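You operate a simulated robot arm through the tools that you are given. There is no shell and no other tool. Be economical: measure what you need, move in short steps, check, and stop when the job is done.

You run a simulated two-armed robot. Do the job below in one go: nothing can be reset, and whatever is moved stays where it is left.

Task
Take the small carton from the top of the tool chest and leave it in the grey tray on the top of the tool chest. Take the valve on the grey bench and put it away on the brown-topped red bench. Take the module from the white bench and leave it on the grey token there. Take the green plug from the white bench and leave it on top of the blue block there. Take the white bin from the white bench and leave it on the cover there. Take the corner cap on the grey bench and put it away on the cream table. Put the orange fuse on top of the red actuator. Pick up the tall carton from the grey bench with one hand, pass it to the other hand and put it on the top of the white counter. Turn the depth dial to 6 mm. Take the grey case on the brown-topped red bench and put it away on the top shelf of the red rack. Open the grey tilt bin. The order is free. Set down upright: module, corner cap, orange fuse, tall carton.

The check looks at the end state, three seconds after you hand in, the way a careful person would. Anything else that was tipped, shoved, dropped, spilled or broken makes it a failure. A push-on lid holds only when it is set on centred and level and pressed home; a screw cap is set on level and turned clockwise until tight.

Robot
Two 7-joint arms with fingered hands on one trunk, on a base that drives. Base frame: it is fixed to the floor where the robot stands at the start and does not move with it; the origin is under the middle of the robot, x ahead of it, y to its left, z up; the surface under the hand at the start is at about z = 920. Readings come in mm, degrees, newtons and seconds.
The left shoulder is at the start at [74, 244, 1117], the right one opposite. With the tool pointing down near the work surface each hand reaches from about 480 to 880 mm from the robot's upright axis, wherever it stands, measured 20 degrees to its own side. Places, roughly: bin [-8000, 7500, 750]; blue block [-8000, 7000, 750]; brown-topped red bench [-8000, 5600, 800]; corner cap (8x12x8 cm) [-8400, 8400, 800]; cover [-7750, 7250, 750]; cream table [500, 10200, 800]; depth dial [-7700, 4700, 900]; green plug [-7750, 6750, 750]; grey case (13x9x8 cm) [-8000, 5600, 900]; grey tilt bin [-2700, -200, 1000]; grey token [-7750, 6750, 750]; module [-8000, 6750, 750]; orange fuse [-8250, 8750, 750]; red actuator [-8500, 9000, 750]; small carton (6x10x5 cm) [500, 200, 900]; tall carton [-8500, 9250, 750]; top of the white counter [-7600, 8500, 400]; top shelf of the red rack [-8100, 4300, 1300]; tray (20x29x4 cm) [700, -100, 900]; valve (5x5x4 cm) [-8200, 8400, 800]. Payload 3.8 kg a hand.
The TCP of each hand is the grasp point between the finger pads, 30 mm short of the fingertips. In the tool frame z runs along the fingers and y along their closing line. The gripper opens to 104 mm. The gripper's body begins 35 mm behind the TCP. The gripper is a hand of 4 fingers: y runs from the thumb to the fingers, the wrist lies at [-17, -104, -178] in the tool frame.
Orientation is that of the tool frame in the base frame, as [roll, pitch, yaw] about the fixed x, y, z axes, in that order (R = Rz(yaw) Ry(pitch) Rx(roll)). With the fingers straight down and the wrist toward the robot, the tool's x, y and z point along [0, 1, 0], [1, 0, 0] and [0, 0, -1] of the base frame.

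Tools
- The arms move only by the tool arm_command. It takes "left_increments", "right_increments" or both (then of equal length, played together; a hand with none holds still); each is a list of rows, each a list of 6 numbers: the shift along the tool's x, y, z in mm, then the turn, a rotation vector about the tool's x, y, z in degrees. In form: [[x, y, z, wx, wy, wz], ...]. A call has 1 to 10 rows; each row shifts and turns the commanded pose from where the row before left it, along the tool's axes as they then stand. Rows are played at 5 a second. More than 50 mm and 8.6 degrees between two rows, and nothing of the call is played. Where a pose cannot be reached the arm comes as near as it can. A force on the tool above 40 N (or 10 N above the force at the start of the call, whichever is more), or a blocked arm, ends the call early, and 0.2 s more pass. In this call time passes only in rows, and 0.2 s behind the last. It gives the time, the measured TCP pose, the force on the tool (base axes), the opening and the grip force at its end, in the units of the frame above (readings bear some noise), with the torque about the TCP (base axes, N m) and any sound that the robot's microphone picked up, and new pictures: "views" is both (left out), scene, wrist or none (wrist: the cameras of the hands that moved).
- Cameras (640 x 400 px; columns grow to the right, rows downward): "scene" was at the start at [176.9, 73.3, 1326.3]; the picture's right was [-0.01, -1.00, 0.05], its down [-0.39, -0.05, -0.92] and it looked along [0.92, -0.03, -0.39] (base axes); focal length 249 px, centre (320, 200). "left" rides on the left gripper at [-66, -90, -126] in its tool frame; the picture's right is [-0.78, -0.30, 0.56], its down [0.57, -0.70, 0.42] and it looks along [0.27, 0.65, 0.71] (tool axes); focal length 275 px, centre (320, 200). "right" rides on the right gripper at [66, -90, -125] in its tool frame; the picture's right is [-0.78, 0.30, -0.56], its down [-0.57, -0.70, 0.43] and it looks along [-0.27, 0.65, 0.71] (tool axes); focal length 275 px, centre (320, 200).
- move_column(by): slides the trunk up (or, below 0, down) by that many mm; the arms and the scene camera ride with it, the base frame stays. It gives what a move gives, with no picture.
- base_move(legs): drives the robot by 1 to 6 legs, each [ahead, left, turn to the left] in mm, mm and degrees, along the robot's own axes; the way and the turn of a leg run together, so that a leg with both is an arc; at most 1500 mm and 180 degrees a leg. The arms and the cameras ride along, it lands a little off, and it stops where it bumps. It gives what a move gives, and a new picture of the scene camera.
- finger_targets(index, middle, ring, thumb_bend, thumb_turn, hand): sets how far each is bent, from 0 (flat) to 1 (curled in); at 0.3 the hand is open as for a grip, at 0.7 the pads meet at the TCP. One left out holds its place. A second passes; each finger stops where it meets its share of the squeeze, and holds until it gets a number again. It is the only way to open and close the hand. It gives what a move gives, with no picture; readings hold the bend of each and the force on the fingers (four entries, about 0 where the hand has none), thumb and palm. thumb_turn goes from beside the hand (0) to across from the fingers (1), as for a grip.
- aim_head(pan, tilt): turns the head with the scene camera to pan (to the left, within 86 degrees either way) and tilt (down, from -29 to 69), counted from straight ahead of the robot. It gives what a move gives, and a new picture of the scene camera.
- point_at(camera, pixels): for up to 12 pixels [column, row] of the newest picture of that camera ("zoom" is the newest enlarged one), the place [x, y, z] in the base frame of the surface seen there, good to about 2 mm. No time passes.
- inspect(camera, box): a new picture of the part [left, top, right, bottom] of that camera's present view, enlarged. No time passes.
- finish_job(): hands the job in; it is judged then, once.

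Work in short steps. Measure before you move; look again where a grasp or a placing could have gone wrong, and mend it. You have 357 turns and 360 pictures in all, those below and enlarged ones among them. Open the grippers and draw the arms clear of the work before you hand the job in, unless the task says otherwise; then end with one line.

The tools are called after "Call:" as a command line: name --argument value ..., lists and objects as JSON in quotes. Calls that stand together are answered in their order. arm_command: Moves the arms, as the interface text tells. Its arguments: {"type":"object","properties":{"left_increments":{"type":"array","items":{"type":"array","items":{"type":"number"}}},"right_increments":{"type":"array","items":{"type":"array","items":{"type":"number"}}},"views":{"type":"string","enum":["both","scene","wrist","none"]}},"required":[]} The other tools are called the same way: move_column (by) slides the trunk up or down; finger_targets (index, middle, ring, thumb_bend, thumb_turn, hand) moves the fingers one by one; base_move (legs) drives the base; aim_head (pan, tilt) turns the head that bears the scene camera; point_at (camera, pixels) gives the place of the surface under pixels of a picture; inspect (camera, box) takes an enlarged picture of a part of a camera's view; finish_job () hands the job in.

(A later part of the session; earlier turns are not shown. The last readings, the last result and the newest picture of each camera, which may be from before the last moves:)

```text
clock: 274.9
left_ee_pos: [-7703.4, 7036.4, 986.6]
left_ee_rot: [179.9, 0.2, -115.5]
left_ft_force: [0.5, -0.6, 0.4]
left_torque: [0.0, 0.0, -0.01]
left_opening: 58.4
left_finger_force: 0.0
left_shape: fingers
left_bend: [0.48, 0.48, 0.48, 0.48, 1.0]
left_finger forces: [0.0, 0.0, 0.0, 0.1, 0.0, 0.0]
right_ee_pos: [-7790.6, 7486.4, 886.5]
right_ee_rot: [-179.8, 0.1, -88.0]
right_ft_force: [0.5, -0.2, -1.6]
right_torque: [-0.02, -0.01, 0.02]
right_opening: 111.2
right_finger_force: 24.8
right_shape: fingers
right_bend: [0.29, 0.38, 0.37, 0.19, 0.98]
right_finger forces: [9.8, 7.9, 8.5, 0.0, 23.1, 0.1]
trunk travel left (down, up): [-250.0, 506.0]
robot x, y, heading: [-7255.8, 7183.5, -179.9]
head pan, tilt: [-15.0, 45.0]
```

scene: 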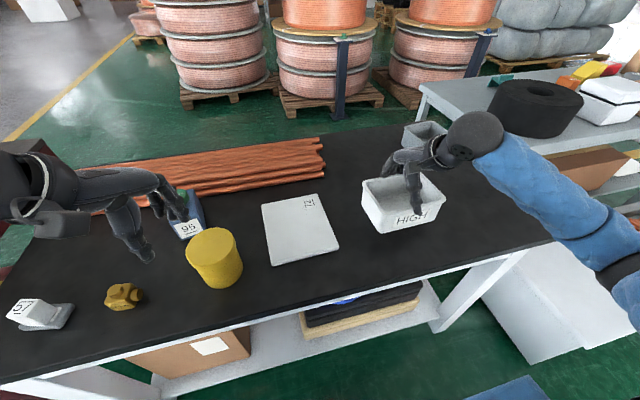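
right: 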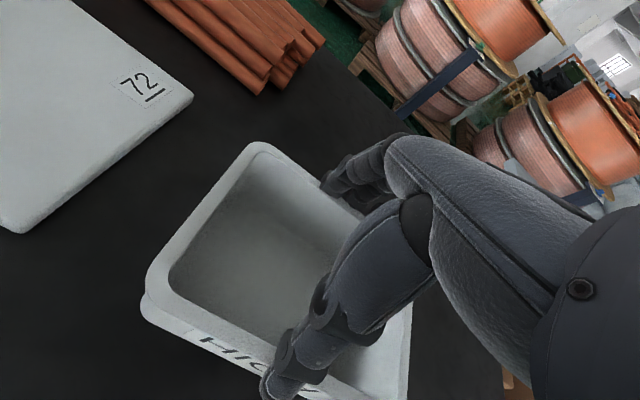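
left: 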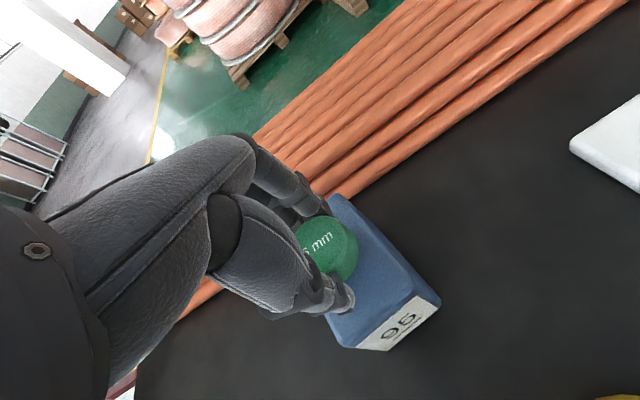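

Bin held level (≈2 N). I move the base left 240 mm to bring the bin over the cover.

Call:
base_move --legs '[[0, 240, 0]]'

Call:
inspect --camera "scene" --box '[330, 150, 490, 260]'

```text
clock: 276.7
left_ee_pos: [-7701.8, 6800.0, 986.0]
left_ee_rot: [179.7, 0.3, -115.5]
left_ft_force: [-0.3, -0.2, 0.4]
left_torque: [0.01, -0.02, 0.04]
left_opening: 58.5
left_finger_force: 0.1
left_shape: fingers
left_bend: [0.48, 0.48, 0.48, 0.48, 1.0]
left_finger forces: [0.1, 0.1, 0.0, 0.0, 0.1, 0.0]
right_ee_pos: [-7787.7, 7250.7, 886.2]
right_ee_rot: [-179.8, 0.0, -88.1]
right_ft_force: [1.1, 0.2, -1.8]
right_torque: [0.0, 0.01, 0.02]
right_opening: 111.4
right_finger_force: 24.4
right_shape: fingers
right_bend: [0.29, 0.38, 0.37, 0.19, 0.98]
right_finger forces: [9.9, 7.7, 8.5, 0.0, 23.2, 0.1]
trunk travel left (down, up): [-250.0, 506.0]
robot x, y, heading: [-7251.8, 6951.0, -179.9]
head pan, tilt: [-15.0, 45.0]
```

scene: 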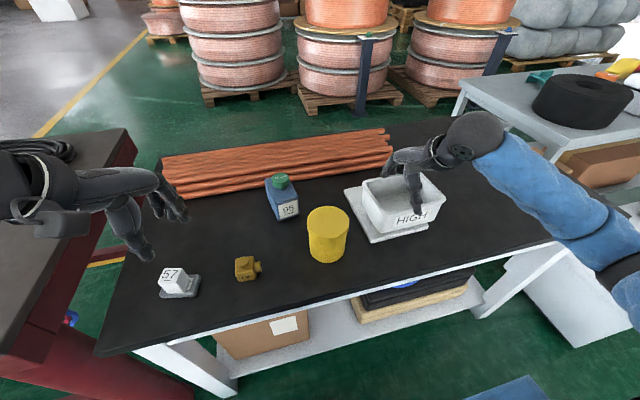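

```text
3.64 times, centred on (410, 205) of scene
```

zoom: 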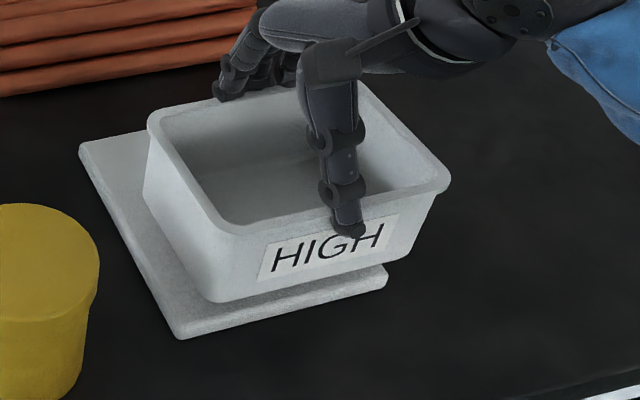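

Call:
point_at --camera "zoom" --pixels '[[153, 122], [445, 182], [232, 228], [200, 105], [440, 190], [83, 150], [385, 275], [180, 330], [160, 195]]'

```text
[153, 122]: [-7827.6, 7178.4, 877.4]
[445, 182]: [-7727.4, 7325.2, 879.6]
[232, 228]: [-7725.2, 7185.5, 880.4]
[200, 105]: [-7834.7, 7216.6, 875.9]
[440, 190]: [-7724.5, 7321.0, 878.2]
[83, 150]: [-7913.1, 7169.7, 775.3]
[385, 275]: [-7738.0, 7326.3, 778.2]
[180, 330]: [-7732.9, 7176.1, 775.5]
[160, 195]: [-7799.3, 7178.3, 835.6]
```

Rim is level. I shift 40 mm forward to the cover's centre and lower to contact (expected TCP z≈857).

Call:
arm_command --right_increments '[[1, 20, 0, 0, 0, 0], [1, 20, 0, 0, 0, 0], [0, 0, 15, 0, 0, 0], [0, 0, 9, 0, 0, 0], [0, 0, 3, 0, 0, 0], [0, 0, 3, 0, 0, 0]]' --views "scene"

Call:
inspect --camera "scene" --box '[330, 150, 490, 260]'

```text
clock: 278.1
left_ee_pos: [-7702.0, 6800.9, 986.8]
left_ee_rot: [179.7, 0.2, -115.6]
left_ft_force: [-0.4, 0.9, -0.4]
left_torque: [0.01, 0.0, -0.02]
left_opening: 58.4
left_finger_force: 0.1
left_shape: fingers
left_bend: [0.48, 0.48, 0.48, 0.48, 1.0]
left_finger forces: [0.0, 0.0, 0.0, 0.1, 0.0, 0.0]
right_ee_pos: [-7827.7, 7247.0, 857.5]
right_ee_rot: [180.0, -0.1, -88.1]
right_ft_force: [2.0, -0.1, 5.3]
right_torque: [0.05, 0.19, 0.0]
right_opening: 111.0
right_finger_force: 24.5
right_shape: fingers
right_bend: [0.29, 0.39, 0.37, 0.18, 0.98]
right_finger forces: [9.7, 7.4, 8.0, 0.0, 24.1, 0.0]
trunk travel left (down, up): [-250.0, 506.0]
robot x, y, heading: [-7255.9, 6944.0, -180.0]
head pan, tilt: [-15.0, 45.0]
```

scene: 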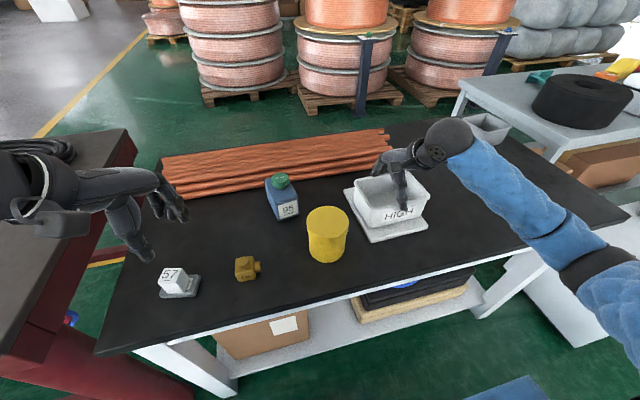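

```text
3.64 times, centred on (410, 205) of scene
```

zoom: 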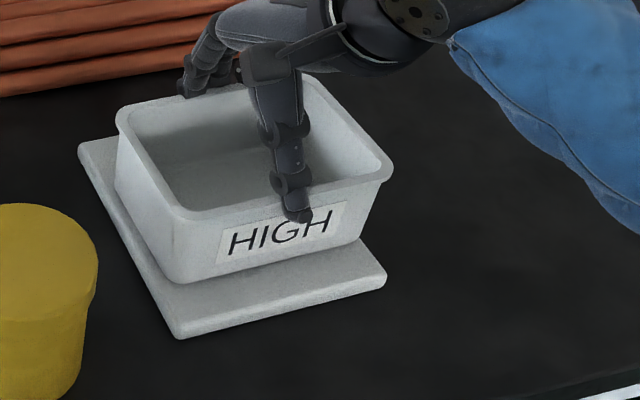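

Bin sits centred on the cover. Release and rise.

Call:
finger_targets --hand "right" --index 0.12 --middle 0.12 --ring 0.12 --thumb_bend 0.12

Call:
arm_command --right_increments '[[0, 0, -20, 0, 0, 0], [0, 0, -40, 0, 0, 0], [0, 0, -40, 0, 0, 0], [0, 0, -40, 0, 0, 0], [-30, -20, -20, 0, 0, 0], [-40, -20, 0, 0, 0, 0]]' --views "scene"

```text
clock: 279.1
left_ee_pos: [-7702.2, 6800.2, 985.7]
left_ee_rot: [179.9, 0.2, -115.7]
left_ft_force: [-0.3, -1.2, -0.1]
left_torque: [-0.01, 0.0, -0.02]
left_opening: 58.3
left_finger_force: 0.0
left_shape: fingers
left_bend: [0.48, 0.48, 0.48, 0.48, 1.0]
left_finger forces: [0.1, 0.0, 0.0, 0.0, 0.0, 0.0]
right_ee_pos: [-7827.9, 7247.1, 855.3]
right_ee_rot: [-179.9, 0.1, -88.1]
right_ft_force: [0.2, 0.1, 0.5]
right_torque: [0.01, -0.01, 0.02]
right_opening: 142.7
right_finger_force: 0.0
right_shape: fingers
right_bend: [0.12, 0.12, 0.12, 0.12, 0.96]
right_finger forces: [0.1, 0.0, 0.0, 0.0, 0.0, 0.0]
trunk travel left (down, up): [-250.0, 506.0]
robot x, y, heading: [-7253.7, 6949.9, -179.7]
head pan, tilt: [-15.0, 45.0]
```

```text
clock: 280.5
left_ee_pos: [-7701.9, 6801.5, 986.3]
left_ee_rot: [179.8, 0.3, -115.5]
left_ft_force: [-0.6, -0.2, -0.2]
left_torque: [0.02, -0.03, -0.01]
left_opening: 58.6
left_finger_force: 0.1
left_shape: fingers
left_bend: [0.48, 0.48, 0.48, 0.48, 1.0]
left_finger forces: [0.1, 0.0, 0.0, 0.1, 0.0, 0.0]
right_ee_pos: [-7792.8, 7319.8, 1017.7]
right_ee_rot: [-179.8, 0.0, -88.0]
right_ft_force: [-0.4, 0.4, 0.2]
right_torque: [-0.06, 0.02, -0.01]
right_opening: 142.8
right_finger_force: 0.3
right_shape: fingers
right_bend: [0.12, 0.12, 0.12, 0.12, 0.96]
right_finger forces: [0.0, 0.0, 0.1, 0.0, 0.1, 0.1]
trunk travel left (down, up): [-250.0, 506.0]
robot x, y, heading: [-7256.5, 6945.8, -179.7]
head pan, tilt: [-15.0, 45.0]
```

scene: 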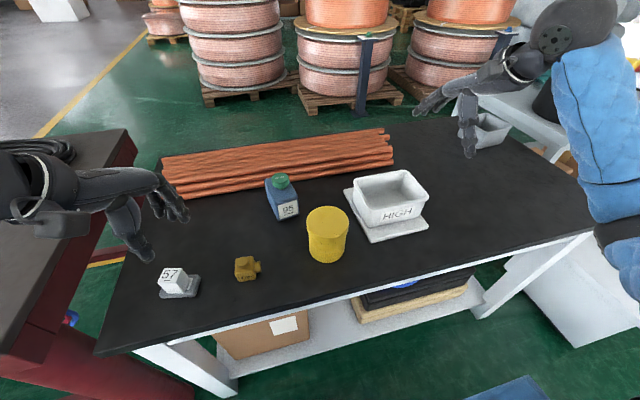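

All white-bench tasks done. I reset the right fingers, back away and go north to the grey bench.

Call:
finger_targets --hand "right" --index 0.3 --middle 0.3 --ring 0.3 --thumb_bend 0.3

Call:
move_column --by 150

Call:
base_move --legs '[[-270, 0, 0], [0, -1200, 0]]'

Call:
aim_head --pan -20 --tilt 30

```text
clock: 281.5
left_ee_pos: [-7702.4, 6801.5, 985.9]
left_ee_rot: [179.9, 0.2, -115.6]
left_ft_force: [0.0, -0.5, -0.1]
left_torque: [0.0, -0.04, -0.03]
left_opening: 58.3
left_finger_force: 0.1
left_shape: fingers
left_bend: [0.48, 0.48, 0.48, 0.48, 1.0]
left_finger forces: [0.0, 0.1, 0.1, 0.0, 0.0, 0.0]
right_ee_pos: [-7791.9, 7320.4, 1016.4]
right_ee_rot: [-179.9, 0.0, -88.1]
right_ft_force: [-0.2, -0.6, -0.1]
right_torque: [0.01, 0.0, 0.03]
right_opening: 104.9
right_finger_force: 0.0
right_shape: fingers
right_bend: [0.3, 0.3, 0.3, 0.3, 0.97]
right_finger forces: [0.0, 0.1, 0.0, 0.1, 0.1, 0.1]
trunk travel left (down, up): [-250.0, 506.0]
robot x, y, heading: [-7257.9, 6946.6, -179.8]
head pan, tilt: [-15.0, 45.0]
```

```text
clock: 283.2
left_ee_pos: [-7702.7, 6802.1, 1135.3]
left_ee_rot: [180.0, 0.2, -115.6]
left_ft_force: [0.4, -0.5, -0.9]
left_torque: [0.03, 0.01, 0.01]
left_opening: 58.4
left_finger_force: 0.0
left_shape: fingers
left_bend: [0.48, 0.48, 0.48, 0.48, 1.0]
left_finger forces: [0.0, 0.0, 0.0, 0.0, 0.0, 0.0]
right_ee_pos: [-7792.0, 7318.3, 1166.3]
right_ee_rot: [-179.8, 0.0, -88.0]
right_ft_force: [-0.7, 0.7, -0.4]
right_torque: [-0.03, -0.05, -0.01]
right_opening: 104.8
right_finger_force: 0.1
right_shape: fingers
right_bend: [0.3, 0.3, 0.3, 0.3, 0.97]
right_finger forces: [0.0, 0.0, 0.0, 0.0, 0.0, 0.0]
trunk travel left (down, up): [-400.0, 356.0]
robot x, y, heading: [-7250.4, 6945.8, -179.8]
head pan, tilt: [-15.0, 45.0]
```

```text
clock: 290.8
left_ee_pos: [-7452.9, 7993.1, 1136.8]
left_ee_rot: [179.9, 0.1, -113.8]
left_ft_force: [0.8, 0.1, 0.2]
left_torque: [0.01, 0.0, 0.01]
left_opening: 58.8
left_finger_force: 0.0
left_shape: fingers
left_bend: [0.48, 0.48, 0.48, 0.48, 1.0]
left_finger forces: [0.1, 0.0, 0.0, 0.0, 0.0, 0.1]
right_ee_pos: [-7559.1, 8507.4, 1165.2]
right_ee_rot: [-179.8, 0.0, -86.3]
right_ft_force: [0.3, 1.0, -0.1]
right_torque: [0.01, 0.02, -0.01]
right_opening: 105.3
right_finger_force: 0.1
right_shape: fingers
right_bend: [0.3, 0.3, 0.3, 0.3, 0.97]
right_finger forces: [0.0, 0.1, 0.0, 0.0, 0.1, 0.0]
trunk travel left (down, up): [-400.0, 356.0]
robot x, y, heading: [-7011.6, 8153.2, -177.8]
head pan, tilt: [-15.0, 45.0]
```

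scene: 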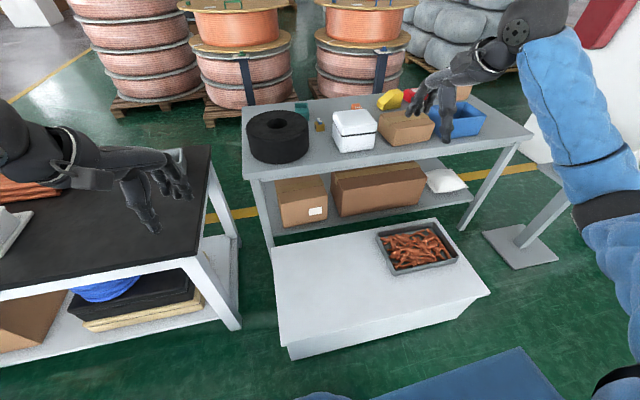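

```text
clock: 291.6
left_ee_pos: [-7454.1, 7992.3, 1135.3]
left_ee_rot: [179.9, 0.2, -113.7]
left_ft_force: [0.1, -0.4, 0.9]
left_torque: [0.0, 0.01, -0.01]
left_opening: 58.2
left_finger_force: 0.1
left_shape: fingers
left_bend: [0.48, 0.48, 0.48, 0.48, 1.0]
left_finger forces: [0.0, 0.1, 0.0, 0.0, 0.1, 0.0]
right_ee_pos: [-7559.1, 8506.8, 1165.2]
right_ee_rot: [-179.8, 0.0, -86.3]
right_ft_force: [-0.5, -0.3, -0.2]
right_torque: [0.0, -0.01, 0.04]
right_opening: 105.1
right_finger_force: 0.1
right_shape: fingers
right_bend: [0.3, 0.3, 0.3, 0.3, 0.97]
right_finger forces: [0.0, 0.0, 0.0, 0.0, 0.0, 0.0]
trunk travel left (down, up): [-400.0, 356.0]
robot x, y, heading: [-7007.7, 8155.4, -177.8]
head pan, tilt: [-20.0, 30.0]
```

scene: 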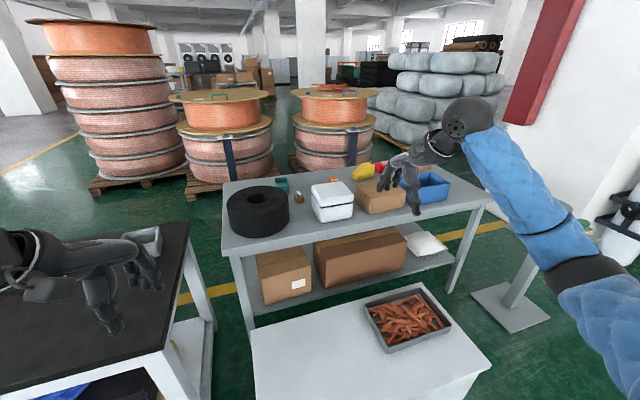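

I zoom and measure the grey bench objects.

Call:
inspect --camera "scene" --box '[220, 140, 500, 300]'

Call:
point_at --camera "scene" --pixels '[[283, 183], [299, 197], [333, 180], [362, 172], [379, 168], [333, 190], [380, 190], [432, 190], [250, 325], [488, 365], [245, 245], [490, 200]]'

```text
2.29 times, centred on (360, 220) of scene
```

zoom: 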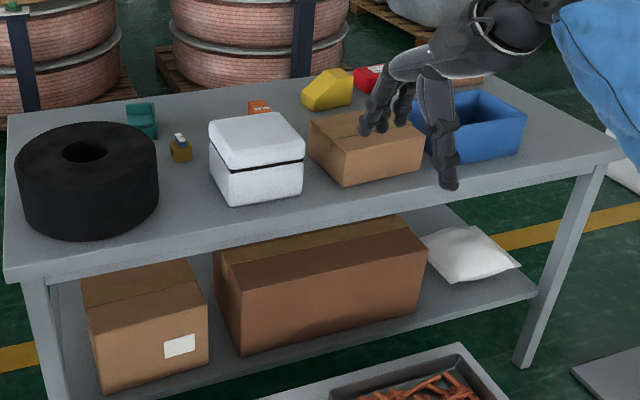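

```text
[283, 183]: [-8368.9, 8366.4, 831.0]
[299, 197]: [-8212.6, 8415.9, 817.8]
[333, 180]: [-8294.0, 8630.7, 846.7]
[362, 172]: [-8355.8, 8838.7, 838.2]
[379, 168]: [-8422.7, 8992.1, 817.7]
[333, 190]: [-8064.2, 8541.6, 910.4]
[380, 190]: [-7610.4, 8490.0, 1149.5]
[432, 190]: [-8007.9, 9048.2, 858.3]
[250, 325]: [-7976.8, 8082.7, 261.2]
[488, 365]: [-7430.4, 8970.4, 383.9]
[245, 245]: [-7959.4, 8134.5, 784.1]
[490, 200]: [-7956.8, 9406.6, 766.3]
```

Items are deep on the bench with the counter in front; the rear side may be better. I measure the bench's back edge and the floor space behind.

Call:
point_at --camera "scene" --pixels '[[222, 182], [300, 176], [400, 160], [210, 200], [190, 192], [100, 192], [290, 168], [372, 150], [250, 175], [165, 200], [410, 140], [480, 290]]'

Call:
aim_head --pan -45 --tilt 25

```text
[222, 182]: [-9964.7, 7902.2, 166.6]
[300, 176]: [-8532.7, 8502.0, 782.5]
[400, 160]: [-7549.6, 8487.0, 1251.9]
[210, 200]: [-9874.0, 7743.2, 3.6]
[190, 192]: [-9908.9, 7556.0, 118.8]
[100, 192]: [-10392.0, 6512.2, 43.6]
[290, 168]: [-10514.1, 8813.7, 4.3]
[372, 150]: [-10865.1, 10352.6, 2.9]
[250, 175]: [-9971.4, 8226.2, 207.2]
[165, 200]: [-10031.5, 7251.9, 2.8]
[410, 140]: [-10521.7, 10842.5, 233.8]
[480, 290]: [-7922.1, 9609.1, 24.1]
```

```text
clock: 292.5
left_ee_pos: [-7454.3, 7992.9, 1136.1]
left_ee_rot: [179.9, 0.2, -113.7]
left_ft_force: [1.1, 0.0, 0.2]
left_torque: [0.01, 0.01, -0.01]
left_opening: 58.3
left_finger_force: 0.1
left_shape: fingers
left_bend: [0.48, 0.48, 0.48, 0.48, 1.0]
left_finger forces: [0.0, 0.0, 0.1, 0.0, 0.0, 0.0]
right_ee_pos: [-7558.8, 8507.8, 1165.7]
right_ee_rot: [-179.9, 0.0, -86.3]
right_ft_force: [0.1, 0.4, 0.8]
right_torque: [0.0, 0.03, -0.01]
right_opening: 105.3
right_finger_force: 0.0
right_shape: fingers
right_bend: [0.3, 0.3, 0.3, 0.3, 0.97]
right_finger forces: [0.1, 0.1, 0.1, 0.0, 0.0, 0.1]
trunk travel left (down, up): [-400.0, 356.0]
robot x, y, heading: [-7009.7, 8149.7, -178.0]
head pan, tilt: [-45.0, 25.0]
```

scene: 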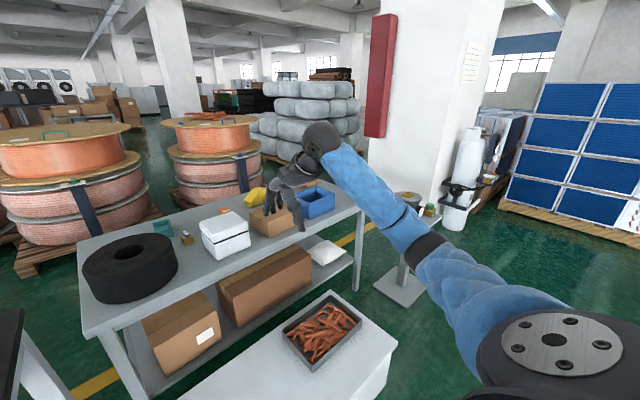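

Behind the bench there is a ~1.3 m aisle (x −8533…−9870). I measure the passage at the north end (pedestal, pillar).

Call:
point_at --camera "scene" --pixels '[[372, 287], [428, 285], [405, 308], [400, 265], [375, 190], [440, 210], [470, 225], [500, 208], [355, 225], [352, 290], [330, 190], [620, 240]]'

Call:
inspect --camera "scene" --box '[300, 130, 560, 320]'

```text
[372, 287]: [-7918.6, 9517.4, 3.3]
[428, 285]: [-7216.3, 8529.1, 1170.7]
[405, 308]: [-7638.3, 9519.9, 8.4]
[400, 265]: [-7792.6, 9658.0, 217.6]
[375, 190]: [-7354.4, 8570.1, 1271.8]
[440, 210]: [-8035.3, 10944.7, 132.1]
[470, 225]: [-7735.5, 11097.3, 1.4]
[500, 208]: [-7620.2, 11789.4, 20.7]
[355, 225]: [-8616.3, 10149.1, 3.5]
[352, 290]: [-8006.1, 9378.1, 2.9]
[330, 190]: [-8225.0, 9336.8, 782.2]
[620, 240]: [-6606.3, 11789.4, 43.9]
```

```text
2.11 times, centred on (430, 225) of scene
```

zoom: 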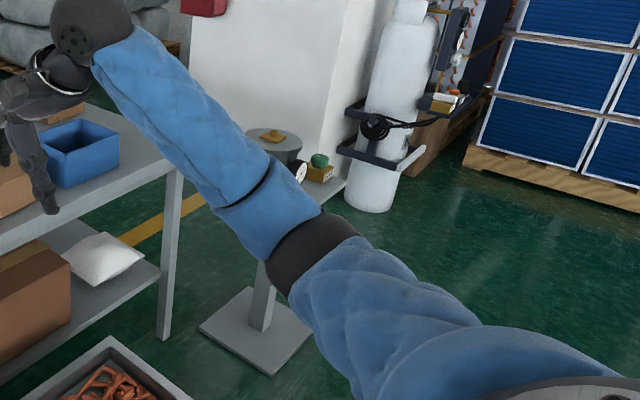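

I drive further north to see the passage past the pedestal.

Call:
base_move --legs '[[0, -1200, -2]]'

Call:
aim_head --pan 0 --tilt 25

Call:
point_at --camera "scene" --pixels '[[320, 300], [340, 240], [360, 200], [390, 180], [420, 200], [450, 220], [280, 230], [250, 200], [480, 260]]'

```text
clock: 298.5
left_ee_pos: [-7492.5, 9186.7, 1135.5]
left_ee_rot: [179.9, 0.2, -114.3]
left_ft_force: [-0.2, -0.6, 0.0]
left_torque: [0.01, 0.02, -0.01]
left_opening: 58.7
left_finger_force: 0.1
left_shape: fingers
left_bend: [0.48, 0.48, 0.48, 0.48, 1.0]
left_finger forces: [0.0, 0.1, 0.0, 0.1, 0.0, 0.1]
right_ee_pos: [-7592.6, 9702.9, 1164.9]
right_ee_rot: [-179.8, 0.0, -86.9]
right_ft_force: [0.1, -0.3, -0.6]
right_torque: [-0.02, 0.03, 0.06]
right_opening: 105.2
right_finger_force: 0.1
right_shape: fingers
right_bend: [0.3, 0.3, 0.3, 0.3, 0.97]
right_finger forces: [0.0, 0.0, 0.0, 0.1, 0.1, 0.0]
trunk travel left (down, up): [-400.0, 356.0]
robot x, y, heading: [-7049.2, 9343.0, -178.5]
head pan, tilt: [-45.0, 25.0]
```

scene: 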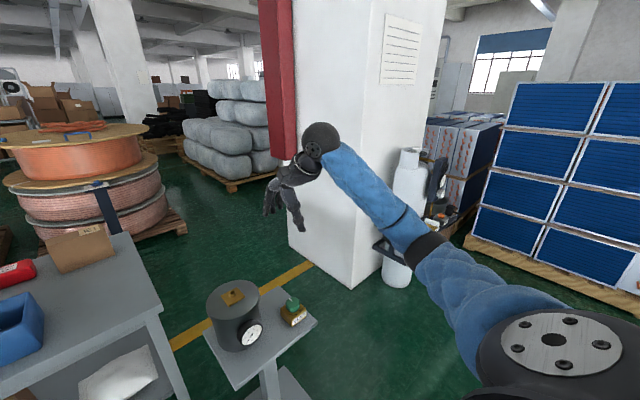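

```text
clock: 299.6
left_ee_pos: [-7492.2, 9187.5, 1136.3]
left_ee_rot: [180.0, 0.2, -114.3]
left_ft_force: [-0.3, -1.2, -0.4]
left_torque: [0.0, -0.02, -0.03]
left_opening: 58.4
left_finger_force: 0.0
left_shape: fingers
left_bend: [0.48, 0.48, 0.48, 0.48, 1.0]
left_finger forces: [0.0, 0.0, 0.0, 0.0, 0.0, 0.0]
right_ee_pos: [-7593.3, 9701.5, 1166.7]
right_ee_rot: [-179.9, 0.0, -86.8]
right_ft_force: [-0.1, -0.3, 0.0]
right_torque: [0.0, 0.0, 0.02]
right_opening: 105.0
right_finger_force: 0.0
right_shape: fingers
right_bend: [0.3, 0.3, 0.3, 0.3, 0.97]
right_finger forces: [0.0, 0.1, 0.1, 0.0, 0.0, 0.0]
trunk travel left (down, up): [-400.0, 356.0]
robot x, y, heading: [-7045.2, 9340.2, -178.4]
head pan, tilt: [0.0, 25.0]
```

scene: 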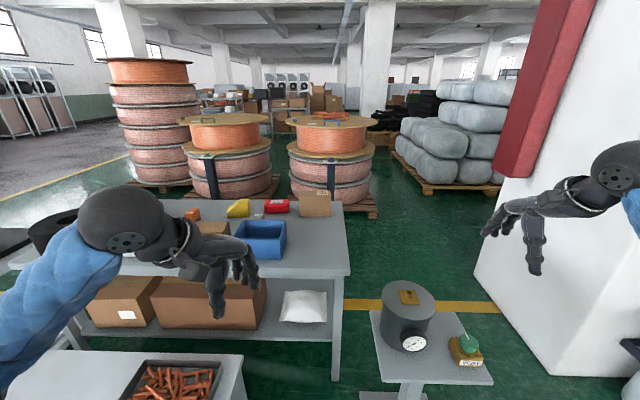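

```text
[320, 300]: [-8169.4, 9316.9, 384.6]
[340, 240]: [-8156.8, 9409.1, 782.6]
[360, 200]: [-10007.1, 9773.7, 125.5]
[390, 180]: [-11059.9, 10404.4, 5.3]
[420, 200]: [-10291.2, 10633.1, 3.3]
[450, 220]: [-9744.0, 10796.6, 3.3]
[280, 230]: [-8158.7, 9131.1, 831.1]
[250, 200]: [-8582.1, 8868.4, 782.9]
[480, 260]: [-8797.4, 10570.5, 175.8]
```

Call:
point_at --camera "scene" --pixels '[[472, 282], [510, 325], [545, 376], [570, 378], [490, 378], [455, 312], [372, 315], [440, 190], [370, 215], [328, 190], [335, 380], [437, 196]]'

Call:
inspect --camera "scene" --box '[150, 180, 350, 290]'

```text
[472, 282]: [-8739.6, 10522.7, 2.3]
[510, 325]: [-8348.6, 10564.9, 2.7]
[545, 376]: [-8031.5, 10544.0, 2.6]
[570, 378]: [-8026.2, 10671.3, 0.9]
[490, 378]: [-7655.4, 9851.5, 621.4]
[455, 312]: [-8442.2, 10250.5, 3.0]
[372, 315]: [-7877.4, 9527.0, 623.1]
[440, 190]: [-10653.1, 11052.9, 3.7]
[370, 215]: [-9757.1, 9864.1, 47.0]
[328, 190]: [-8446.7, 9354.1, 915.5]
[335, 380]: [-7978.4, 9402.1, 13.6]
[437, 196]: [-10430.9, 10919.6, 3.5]
```

```text
3.20 times, centred on (250, 235) of scene
```

zoom: 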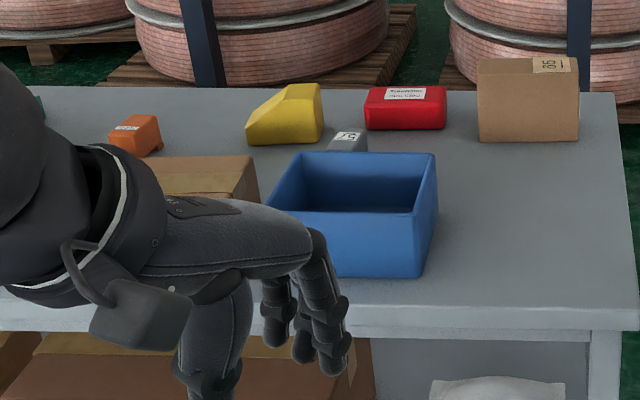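

The passage between pedestal (y ≤ 9852) and pillar (y ≥ 10522) is passable facing south so arms stay over the low bench. I go north, turn to face −y, and strafe −x along y≈10180.

Call:
base_move --legs '[[0, -845, 0], [0, 0, 88]]'

Call:
aim_head --pan -60 --tilt 35

```text
clock: 307.8
left_ee_pos: [-6935.8, 9732.6, 1136.8]
left_ee_rot: [179.8, 0.1, -27.6]
left_ft_force: [0.3, -0.6, -0.2]
left_torque: [0.01, 0.0, -0.02]
left_opening: 58.5
left_finger_force: 0.1
left_shape: fingers
left_bend: [0.48, 0.48, 0.48, 0.48, 1.0]
left_finger forces: [0.1, 0.1, 0.0, 0.0, 0.1, 0.0]
right_ee_pos: [-7456.9, 9663.2, 1166.7]
right_ee_rot: [-179.8, 0.0, -0.2]
right_ft_force: [0.5, -0.6, 0.4]
right_torque: [-0.01, 0.01, 0.0]
right_opening: 105.1
right_finger_force: 0.1
right_shape: fingers
right_bend: [0.3, 0.3, 0.3, 0.3, 0.97]
right_finger forces: [0.0, 0.0, 0.1, 0.0, 0.0, 0.1]
trunk travel left (down, up): [-400.0, 356.0]
robot x, y, heading: [-7068.6, 10186.1, -91.9]
head pan, tilt: [0.0, 25.0]
```

scene: 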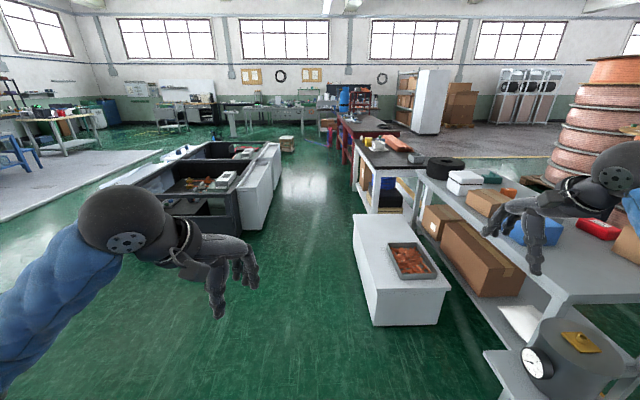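

```text
clock: 309.1
left_ee_pos: [-6935.8, 9733.8, 1135.6]
left_ee_rot: [179.9, 0.2, -27.6]
left_ft_force: [0.5, -0.1, 0.8]
left_torque: [0.0, 0.02, 0.0]
left_opening: 58.5
left_finger_force: 0.0
left_shape: fingers
left_bend: [0.48, 0.48, 0.48, 0.48, 1.0]
left_finger forces: [0.1, 0.0, 0.1, 0.1, 0.0, 0.0]
right_ee_pos: [-7457.6, 9662.9, 1167.2]
right_ee_rot: [-179.8, 0.0, -0.2]
right_ft_force: [-0.2, 0.2, -1.3]
right_torque: [0.0, 0.01, -0.03]
right_opening: 105.2
right_finger_force: 0.1
right_shape: fingers
right_bend: [0.3, 0.3, 0.3, 0.3, 0.97]
right_finger forces: [0.1, 0.0, 0.0, 0.2, 0.0, 0.0]
trunk travel left (down, up): [-400.0, 356.0]
robot x, y, heading: [-7066.9, 10187.9, -91.7]
head pan, tilt: [-60.0, 35.0]
```

scene: 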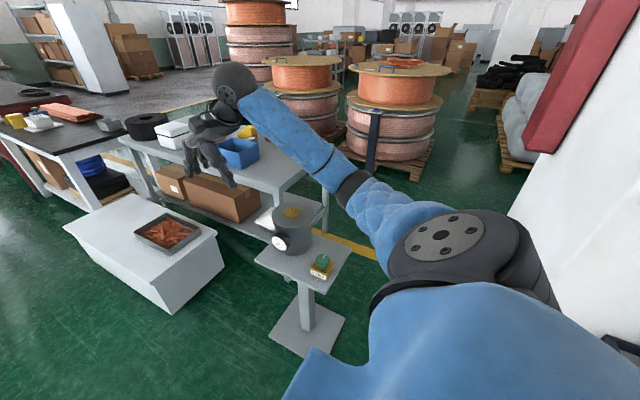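

Strafe −x through the passage.

Call:
base_move --legs '[[20, -950, 1.7], [10, -950, 0]]'

Call:
aim_head --pan 30 --tilt 35

```text
clock: 318.7
left_ee_pos: [-8838.1, 9711.5, 1136.4]
left_ee_rot: [179.9, 0.2, -25.4]
left_ft_force: [-0.2, -0.9, -0.3]
left_torque: [0.0, 0.02, -0.01]
left_opening: 58.3
left_finger_force: 0.1
left_shape: fingers
left_bend: [0.48, 0.48, 0.48, 0.48, 1.0]
left_finger forces: [0.0, 0.0, 0.1, 0.0, 0.0, 0.0]
right_ee_pos: [-9356.3, 9620.0, 1166.3]
right_ee_rot: [-179.8, 0.1, 2.0]
right_ft_force: [-0.8, 0.3, 0.7]
right_torque: [0.02, -0.02, 0.0]
right_opening: 105.3
right_finger_force: 0.0
right_shape: fingers
right_bend: [0.3, 0.3, 0.3, 0.3, 0.97]
right_finger forces: [0.1, 0.0, 0.1, 0.0, 0.1, 0.1]
trunk travel left (down, up): [-400.0, 356.0]
robot x, y, heading: [-8985.7, 10161.6, -89.5]
head pan, tilt: [-60.0, 35.0]
```

scene: 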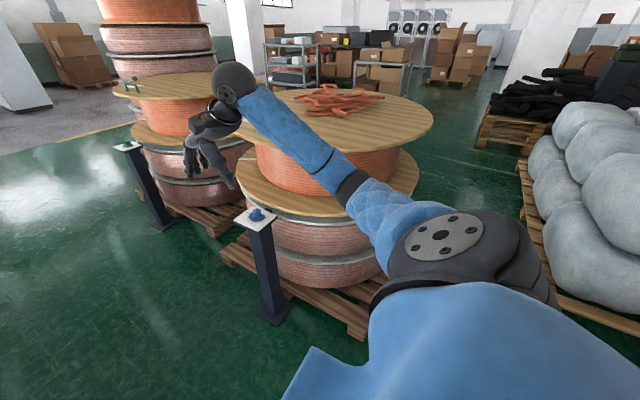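

```text
clock: 320.4
left_ee_pos: [-8838.5, 9711.5, 1135.2]
left_ee_rot: [180.0, 0.1, -25.4]
left_ft_force: [0.0, -1.1, 0.6]
left_torque: [0.02, 0.0, 0.02]
left_opening: 58.7
left_finger_force: 0.1
left_shape: fingers
left_bend: [0.48, 0.48, 0.48, 0.48, 1.0]
left_finger forces: [0.1, 0.1, 0.0, 0.1, 0.0, 0.0]
right_ee_pos: [-9355.7, 9619.9, 1165.9]
right_ee_rot: [-179.9, 0.0, 2.0]
right_ft_force: [-0.4, -0.3, 0.0]
right_torque: [0.03, -0.01, 0.02]
right_opening: 105.0
right_finger_force: 0.1
right_shape: fingers
right_bend: [0.3, 0.3, 0.3, 0.3, 0.97]
right_finger forces: [0.1, 0.0, 0.1, 0.0, 0.1, 0.1]
trunk travel left (down, up): [-400.0, 356.0]
robot x, y, heading: [-8984.3, 10158.3, -90.0]
head pan, tilt: [30.0, 35.0]
```

scene: 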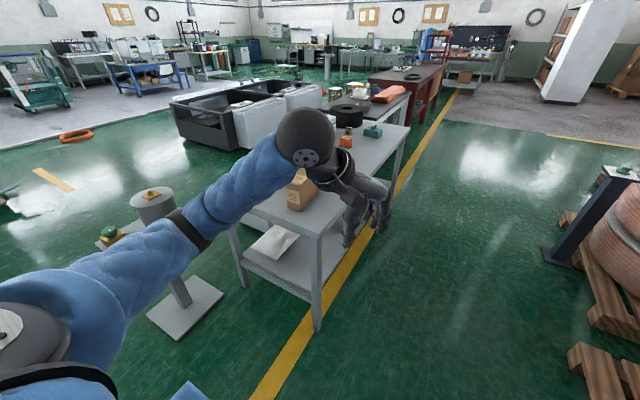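

I check the posts on the right before going south along the aisle.

Call:
aim_head --pan -20 --tilt 35

Call:
point_at --camera "scene" --pixels '[[320, 150], [340, 200], [360, 250], [400, 300], [420, 200], [300, 180], [450, 330], [380, 180], [240, 200]]'

```text
clock: 321.6
left_ee_pos: [-8837.5, 9710.2, 1135.3]
left_ee_rot: [180.0, 0.3, -25.3]
left_ft_force: [0.2, -0.8, 0.8]
left_torque: [0.01, 0.03, -0.01]
left_opening: 58.5
left_finger_force: 0.1
left_shape: fingers
left_bend: [0.48, 0.48, 0.48, 0.48, 1.0]
left_finger forces: [0.1, 0.1, 0.0, 0.0, 0.1, 0.0]
right_ee_pos: [-9356.4, 9620.2, 1166.2]
right_ee_rot: [-179.8, 0.0, 2.0]
right_ft_force: [-0.2, 0.6, 0.0]
right_torque: [-0.01, 0.0, 0.0]
right_opening: 105.1
right_finger_force: 0.2
right_shape: fingers
right_bend: [0.3, 0.3, 0.3, 0.3, 0.97]
right_finger forces: [0.1, 0.0, 0.0, 0.0, 0.0, 0.0]
trunk travel left (down, up): [-400.0, 356.0]
robot x, y, heading: [-8987.3, 10154.0, -89.6]
head pan, tilt: [-20.0, 35.0]
```

scene: 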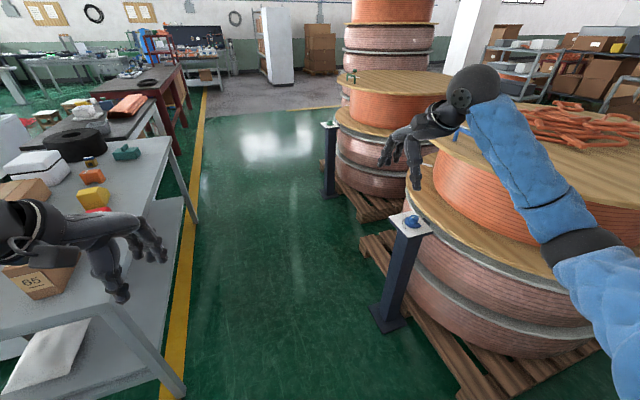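

```text
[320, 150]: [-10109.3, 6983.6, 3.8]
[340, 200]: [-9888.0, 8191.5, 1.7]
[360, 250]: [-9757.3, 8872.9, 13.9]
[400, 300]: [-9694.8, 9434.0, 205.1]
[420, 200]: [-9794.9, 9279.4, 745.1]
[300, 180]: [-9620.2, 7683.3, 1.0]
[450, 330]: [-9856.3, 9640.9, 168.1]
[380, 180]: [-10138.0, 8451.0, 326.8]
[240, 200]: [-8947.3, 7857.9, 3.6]
```

Aisle is clear. I drive south along it to y≈8950 and turn to face the bench from behind.

Call:
base_move --legs '[[1200, 0, 0], [0, 0, 90]]'

Call:
aim_head --pan 0 --tilt 40

```text
clock: 331.5
left_ee_pos: [-8533.2, 9071.5, 1134.9]
left_ee_rot: [179.9, 0.2, 62.1]
left_ft_force: [0.1, 0.3, 0.4]
left_torque: [-0.01, 0.0, 0.02]
left_opening: 58.5
left_finger_force: 0.0
left_shape: fingers
left_bend: [0.48, 0.48, 0.48, 0.48, 1.0]
left_finger forces: [0.0, 0.0, 0.0, 0.0, 0.0, 0.0]
right_ee_pos: [-8464.9, 8550.8, 1166.1]
right_ee_rot: [-179.8, 0.1, 89.6]
right_ft_force: [-0.3, 0.0, 1.0]
right_torque: [-0.01, -0.01, 0.03]
right_opening: 105.3
right_finger_force: 0.0
right_shape: fingers
right_bend: [0.3, 0.3, 0.3, 0.3, 0.97]
right_finger forces: [0.1, 0.0, 0.1, 0.0, 0.0, 0.1]
trunk travel left (down, up): [-400.0, 356.0]
robot x, y, heading: [-8986.2, 8945.8, -2.4]
head pan, tilt: [-20.0, 35.0]
```

scene: 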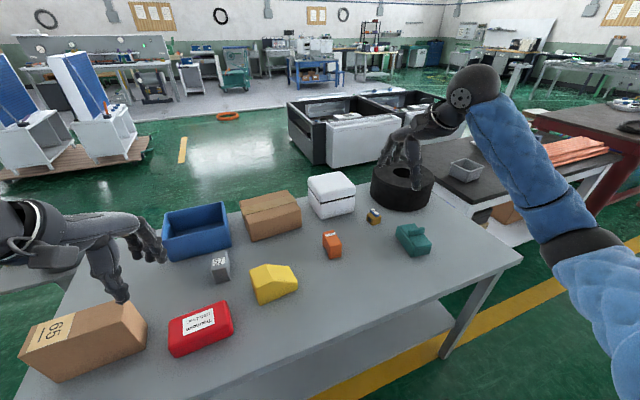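

```text
clock: 332.3
left_ee_pos: [-8533.8, 9070.8, 1135.4]
left_ee_rot: [179.9, 0.3, 62.1]
left_ft_force: [0.1, 0.5, 0.1]
left_torque: [0.01, 0.04, 0.02]
left_opening: 58.4
left_finger_force: 0.0
left_shape: fingers
left_bend: [0.48, 0.48, 0.48, 0.48, 1.0]
left_finger forces: [0.1, 0.1, 0.1, 0.1, 0.0, 0.0]
right_ee_pos: [-8465.1, 8549.3, 1166.5]
right_ee_rot: [-179.7, 0.0, 89.7]
right_ft_force: [0.1, 0.0, 0.5]
right_torque: [-0.03, -0.01, -0.02]
right_opening: 105.1
right_finger_force: 0.0
right_shape: fingers
right_bend: [0.3, 0.3, 0.3, 0.3, 0.97]
right_finger forces: [0.1, 0.0, 0.0, 0.1, 0.1, 0.2]
trunk travel left (down, up): [-400.0, 356.0]
robot x, y, heading: [-8988.8, 8941.1, -1.9]
head pan, tilt: [0.0, 40.0]
```

scene: 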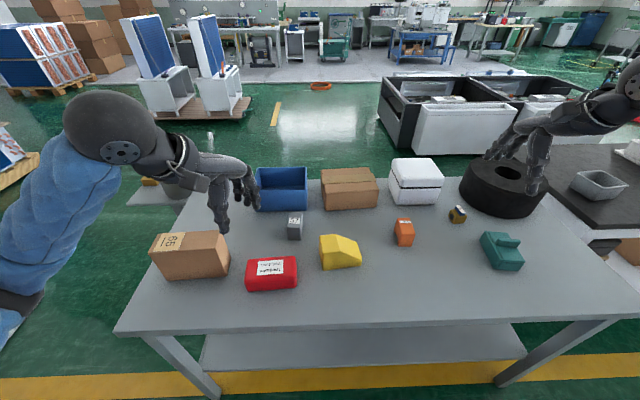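

Excellent view. I zoom on both halves and measure.

Call:
inspect --camera "scene" --box '[140, 205, 370, 300]'

Call:
inspect --camera "scene" --box '[380, 195, 540, 280]'

Call:
point_at --camera "scene" --pixels '[[160, 234], [218, 234], [150, 252], [225, 252], [162, 278], [228, 276], [245, 268], [297, 262], [250, 290], [297, 285], [272, 272], [270, 258]]'

```text
2.78 times, centred on (255, 252) of scene
```

zoom: 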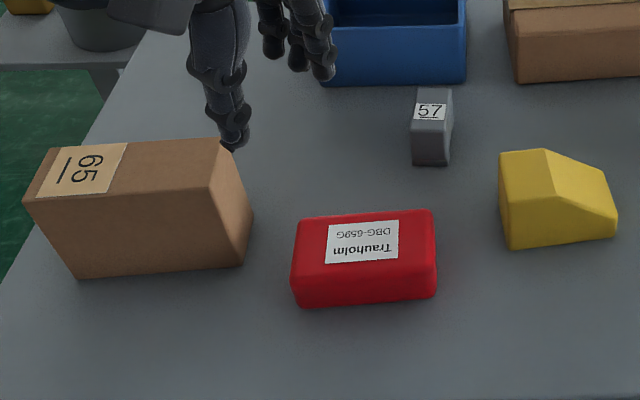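

```text
4.00 times, centred on (460, 238) of scene
```

zoom: 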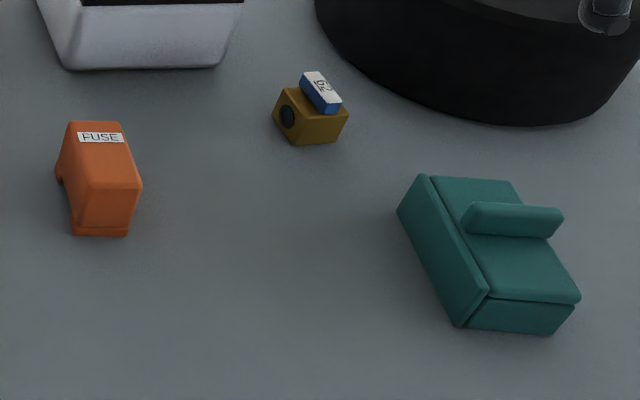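

```text
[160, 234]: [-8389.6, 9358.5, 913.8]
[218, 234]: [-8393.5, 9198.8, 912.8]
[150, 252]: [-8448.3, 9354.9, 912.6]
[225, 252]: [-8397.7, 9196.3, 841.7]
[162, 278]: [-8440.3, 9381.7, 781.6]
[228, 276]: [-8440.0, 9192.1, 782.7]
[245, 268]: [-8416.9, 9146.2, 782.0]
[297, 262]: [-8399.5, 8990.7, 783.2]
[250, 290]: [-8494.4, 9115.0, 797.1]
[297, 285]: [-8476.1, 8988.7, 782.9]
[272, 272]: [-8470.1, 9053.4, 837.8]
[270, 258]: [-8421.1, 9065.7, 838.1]
```

Call:
point_at --camera "zoom" --pixels '[[75, 125], [118, 125], [82, 185], [140, 185], [75, 230], [125, 232], [285, 92], [345, 115], [300, 142], [335, 145], [320, 92], [310, 110]]'

Call:
point_at --camera "zoom" --pixels '[[425, 178], [510, 183], [400, 210], [460, 325], [485, 292], [575, 295], [550, 330], [480, 225], [555, 220], [515, 215], [520, 275], [440, 240]]'

```text
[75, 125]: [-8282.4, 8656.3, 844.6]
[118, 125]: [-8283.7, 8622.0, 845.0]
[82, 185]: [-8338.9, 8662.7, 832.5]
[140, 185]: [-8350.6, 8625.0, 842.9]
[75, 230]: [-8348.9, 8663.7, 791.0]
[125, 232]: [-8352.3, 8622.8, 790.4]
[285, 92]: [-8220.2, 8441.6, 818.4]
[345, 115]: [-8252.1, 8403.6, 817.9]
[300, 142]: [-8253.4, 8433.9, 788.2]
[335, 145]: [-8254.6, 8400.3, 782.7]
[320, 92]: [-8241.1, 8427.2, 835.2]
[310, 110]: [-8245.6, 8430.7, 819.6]
```

```text
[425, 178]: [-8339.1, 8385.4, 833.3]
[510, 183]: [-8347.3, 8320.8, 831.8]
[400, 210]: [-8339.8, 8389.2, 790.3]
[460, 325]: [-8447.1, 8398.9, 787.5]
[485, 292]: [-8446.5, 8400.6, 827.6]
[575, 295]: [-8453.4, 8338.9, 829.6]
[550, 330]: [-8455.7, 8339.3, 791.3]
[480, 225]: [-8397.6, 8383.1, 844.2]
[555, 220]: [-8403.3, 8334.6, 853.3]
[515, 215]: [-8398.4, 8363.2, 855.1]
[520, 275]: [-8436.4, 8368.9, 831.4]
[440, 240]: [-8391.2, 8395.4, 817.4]
```

Fuse: x −8350…−8281, y 8622…8663, top 845. Actuator top z 838, x −8495…−8415, y 8990…9112. I use the right hand: shift the base right 100 mm, lower the trunk 120 mm.

Call:
base_move --legs '[[0, -100, 1.9]]'

Call:
move_column --by -120

Call:
aim_head --pan -20 --tilt 40

```text
clock: 333.5
left_ee_pos: [-8539.6, 8984.8, 1135.2]
left_ee_rot: [179.9, 0.3, 64.2]
left_ft_force: [0.5, 1.2, 0.4]
left_torque: [0.0, 0.01, -0.01]
left_opening: 58.3
left_finger_force: 0.1
left_shape: fingers
left_bend: [0.48, 0.48, 0.48, 0.48, 1.0]
left_finger forces: [0.1, 0.1, 0.0, 0.0, 0.0, 0.1]
right_ee_pos: [-8454.7, 8465.8, 1165.4]
right_ee_rot: [-179.8, 0.0, 91.5]
right_ft_force: [-0.7, -0.6, 0.0]
right_torque: [0.07, 0.01, 0.03]
right_opening: 105.0
right_finger_force: 0.1
right_shape: fingers
right_bend: [0.3, 0.3, 0.3, 0.3, 0.97]
right_finger forces: [0.1, 0.0, 0.0, 0.1, 0.1, 0.1]
trunk travel left (down, up): [-400.0, 356.0]
robot x, y, heading: [-8989.8, 8843.6, -0.1]
head pan, tilt: [0.0, 40.0]
```

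scene: 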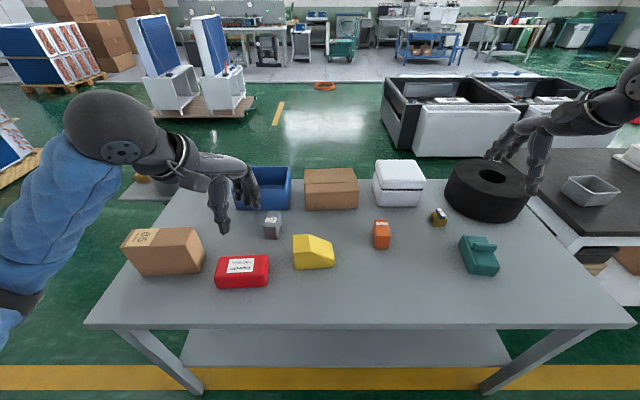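

```text
clock: 335.0
left_ee_pos: [-8541.5, 8984.6, 1016.7]
left_ee_rot: [179.8, 0.2, 64.1]
left_ft_force: [-0.4, -0.1, 0.9]
left_torque: [-0.02, -0.03, 0.01]
left_opening: 58.3
left_finger_force: 0.0
left_shape: fingers
left_bend: [0.48, 0.48, 0.48, 0.48, 1.0]
left_finger forces: [0.0, 0.0, 0.1, 0.0, 0.0, 0.0]
right_ee_pos: [-8454.8, 8467.5, 1046.8]
right_ee_rot: [-179.9, -0.1, 91.5]
right_ft_force: [0.0, 0.3, 0.7]
right_torque: [0.0, -0.02, -0.01]
right_opening: 105.2
right_finger_force: 0.1
right_shape: fingers
right_bend: [0.3, 0.3, 0.3, 0.3, 0.97]
right_finger forces: [0.0, 0.0, 0.0, 0.1, 0.0, 0.0]
trunk travel left (down, up): [-280.0, 476.0]
robot x, y, heading: [-8986.4, 8845.6, -0.4]
head pan, tilt: [0.0, 40.0]
```

```text
clock: 335.8
left_ee_pos: [-8540.2, 8986.0, 1015.9]
left_ee_rot: [179.9, 0.2, 64.2]
left_ft_force: [1.0, -1.3, 0.5]
left_torque: [0.0, 0.03, 0.01]
left_opening: 58.4
left_finger_force: 0.1
left_shape: fingers
left_bend: [0.48, 0.48, 0.48, 0.48, 1.0]
left_finger forces: [0.0, 0.1, 0.0, 0.0, 0.0, 0.0]
right_ee_pos: [-8454.0, 8466.2, 1046.9]
right_ee_rot: [-179.9, 0.0, 91.6]
right_ft_force: [0.3, -0.6, -0.2]
right_torque: [0.0, -0.01, 0.0]
right_opening: 105.2
right_finger_force: 0.1
right_shape: fingers
right_bend: [0.3, 0.3, 0.3, 0.3, 0.97]
right_finger forces: [0.0, 0.0, 0.0, 0.1, 0.0, 0.0]
trunk travel left (down, up): [-280.0, 476.0]
robot x, y, heading: [-8991.8, 8844.2, -0.3]
head pan, tilt: [-20.0, 40.0]
```

scene: 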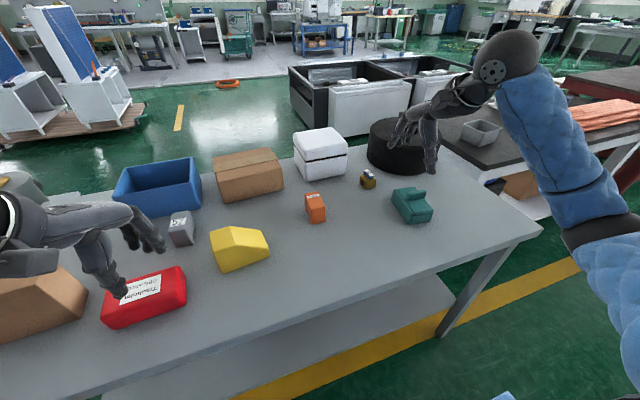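

I move the right hand above the fuse at (−8316, 8640).

Call:
arm_command --right_increments '[[0, 0, 0, 0, 0, 1.6], [35, 28, 0, 0, 0, 0], [35, 28, 0, 0, 0, 0], [35, 28, 0, 0, 0, 0], [35, 27, 0, 0, 0, 0], [34, 27, 0, 0, 0, 0], [0, 0, 40, 0, 0, 0], [0, 0, 40, 0, 0, 0], [0, 0, 40, 0, 0, 0], [0, 0, 20, 0, 0, 0]]' --views "both"

```text
clock: 338.0
left_ee_pos: [-8540.0, 8986.1, 1014.9]
left_ee_rot: [179.8, 0.2, 64.1]
left_ft_force: [0.1, 0.0, -0.6]
left_torque: [0.0, 0.02, 0.0]
left_opening: 58.5
left_finger_force: 0.0
left_shape: fingers
left_bend: [0.48, 0.48, 0.48, 0.48, 1.0]
left_finger forces: [0.1, 0.0, 0.0, 0.1, 0.0, 0.0]
right_ee_pos: [-8315.8, 8640.1, 903.6]
right_ee_rot: [-179.8, 0.0, 90.0]
right_ft_force: [-0.5, 0.2, 0.0]
right_torque: [0.0, 0.02, -0.02]
right_opening: 104.8
right_finger_force: 0.0
right_shape: fingers
right_bend: [0.3, 0.3, 0.3, 0.3, 0.97]
right_finger forces: [0.0, 0.0, 0.1, 0.0, 0.0, 0.0]
trunk travel left (down, up): [-280.0, 476.0]
robot x, y, heading: [-8992.3, 8840.7, -0.3]
head pan, tilt: [-20.0, 40.0]
```

scene: 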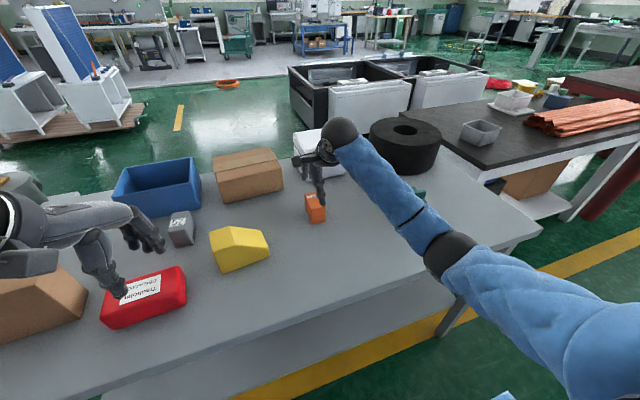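
right: 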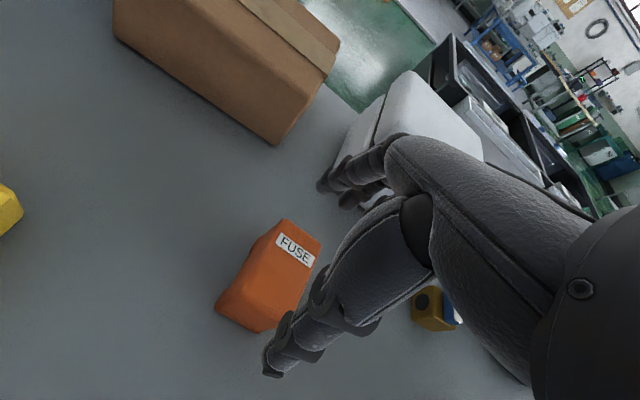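

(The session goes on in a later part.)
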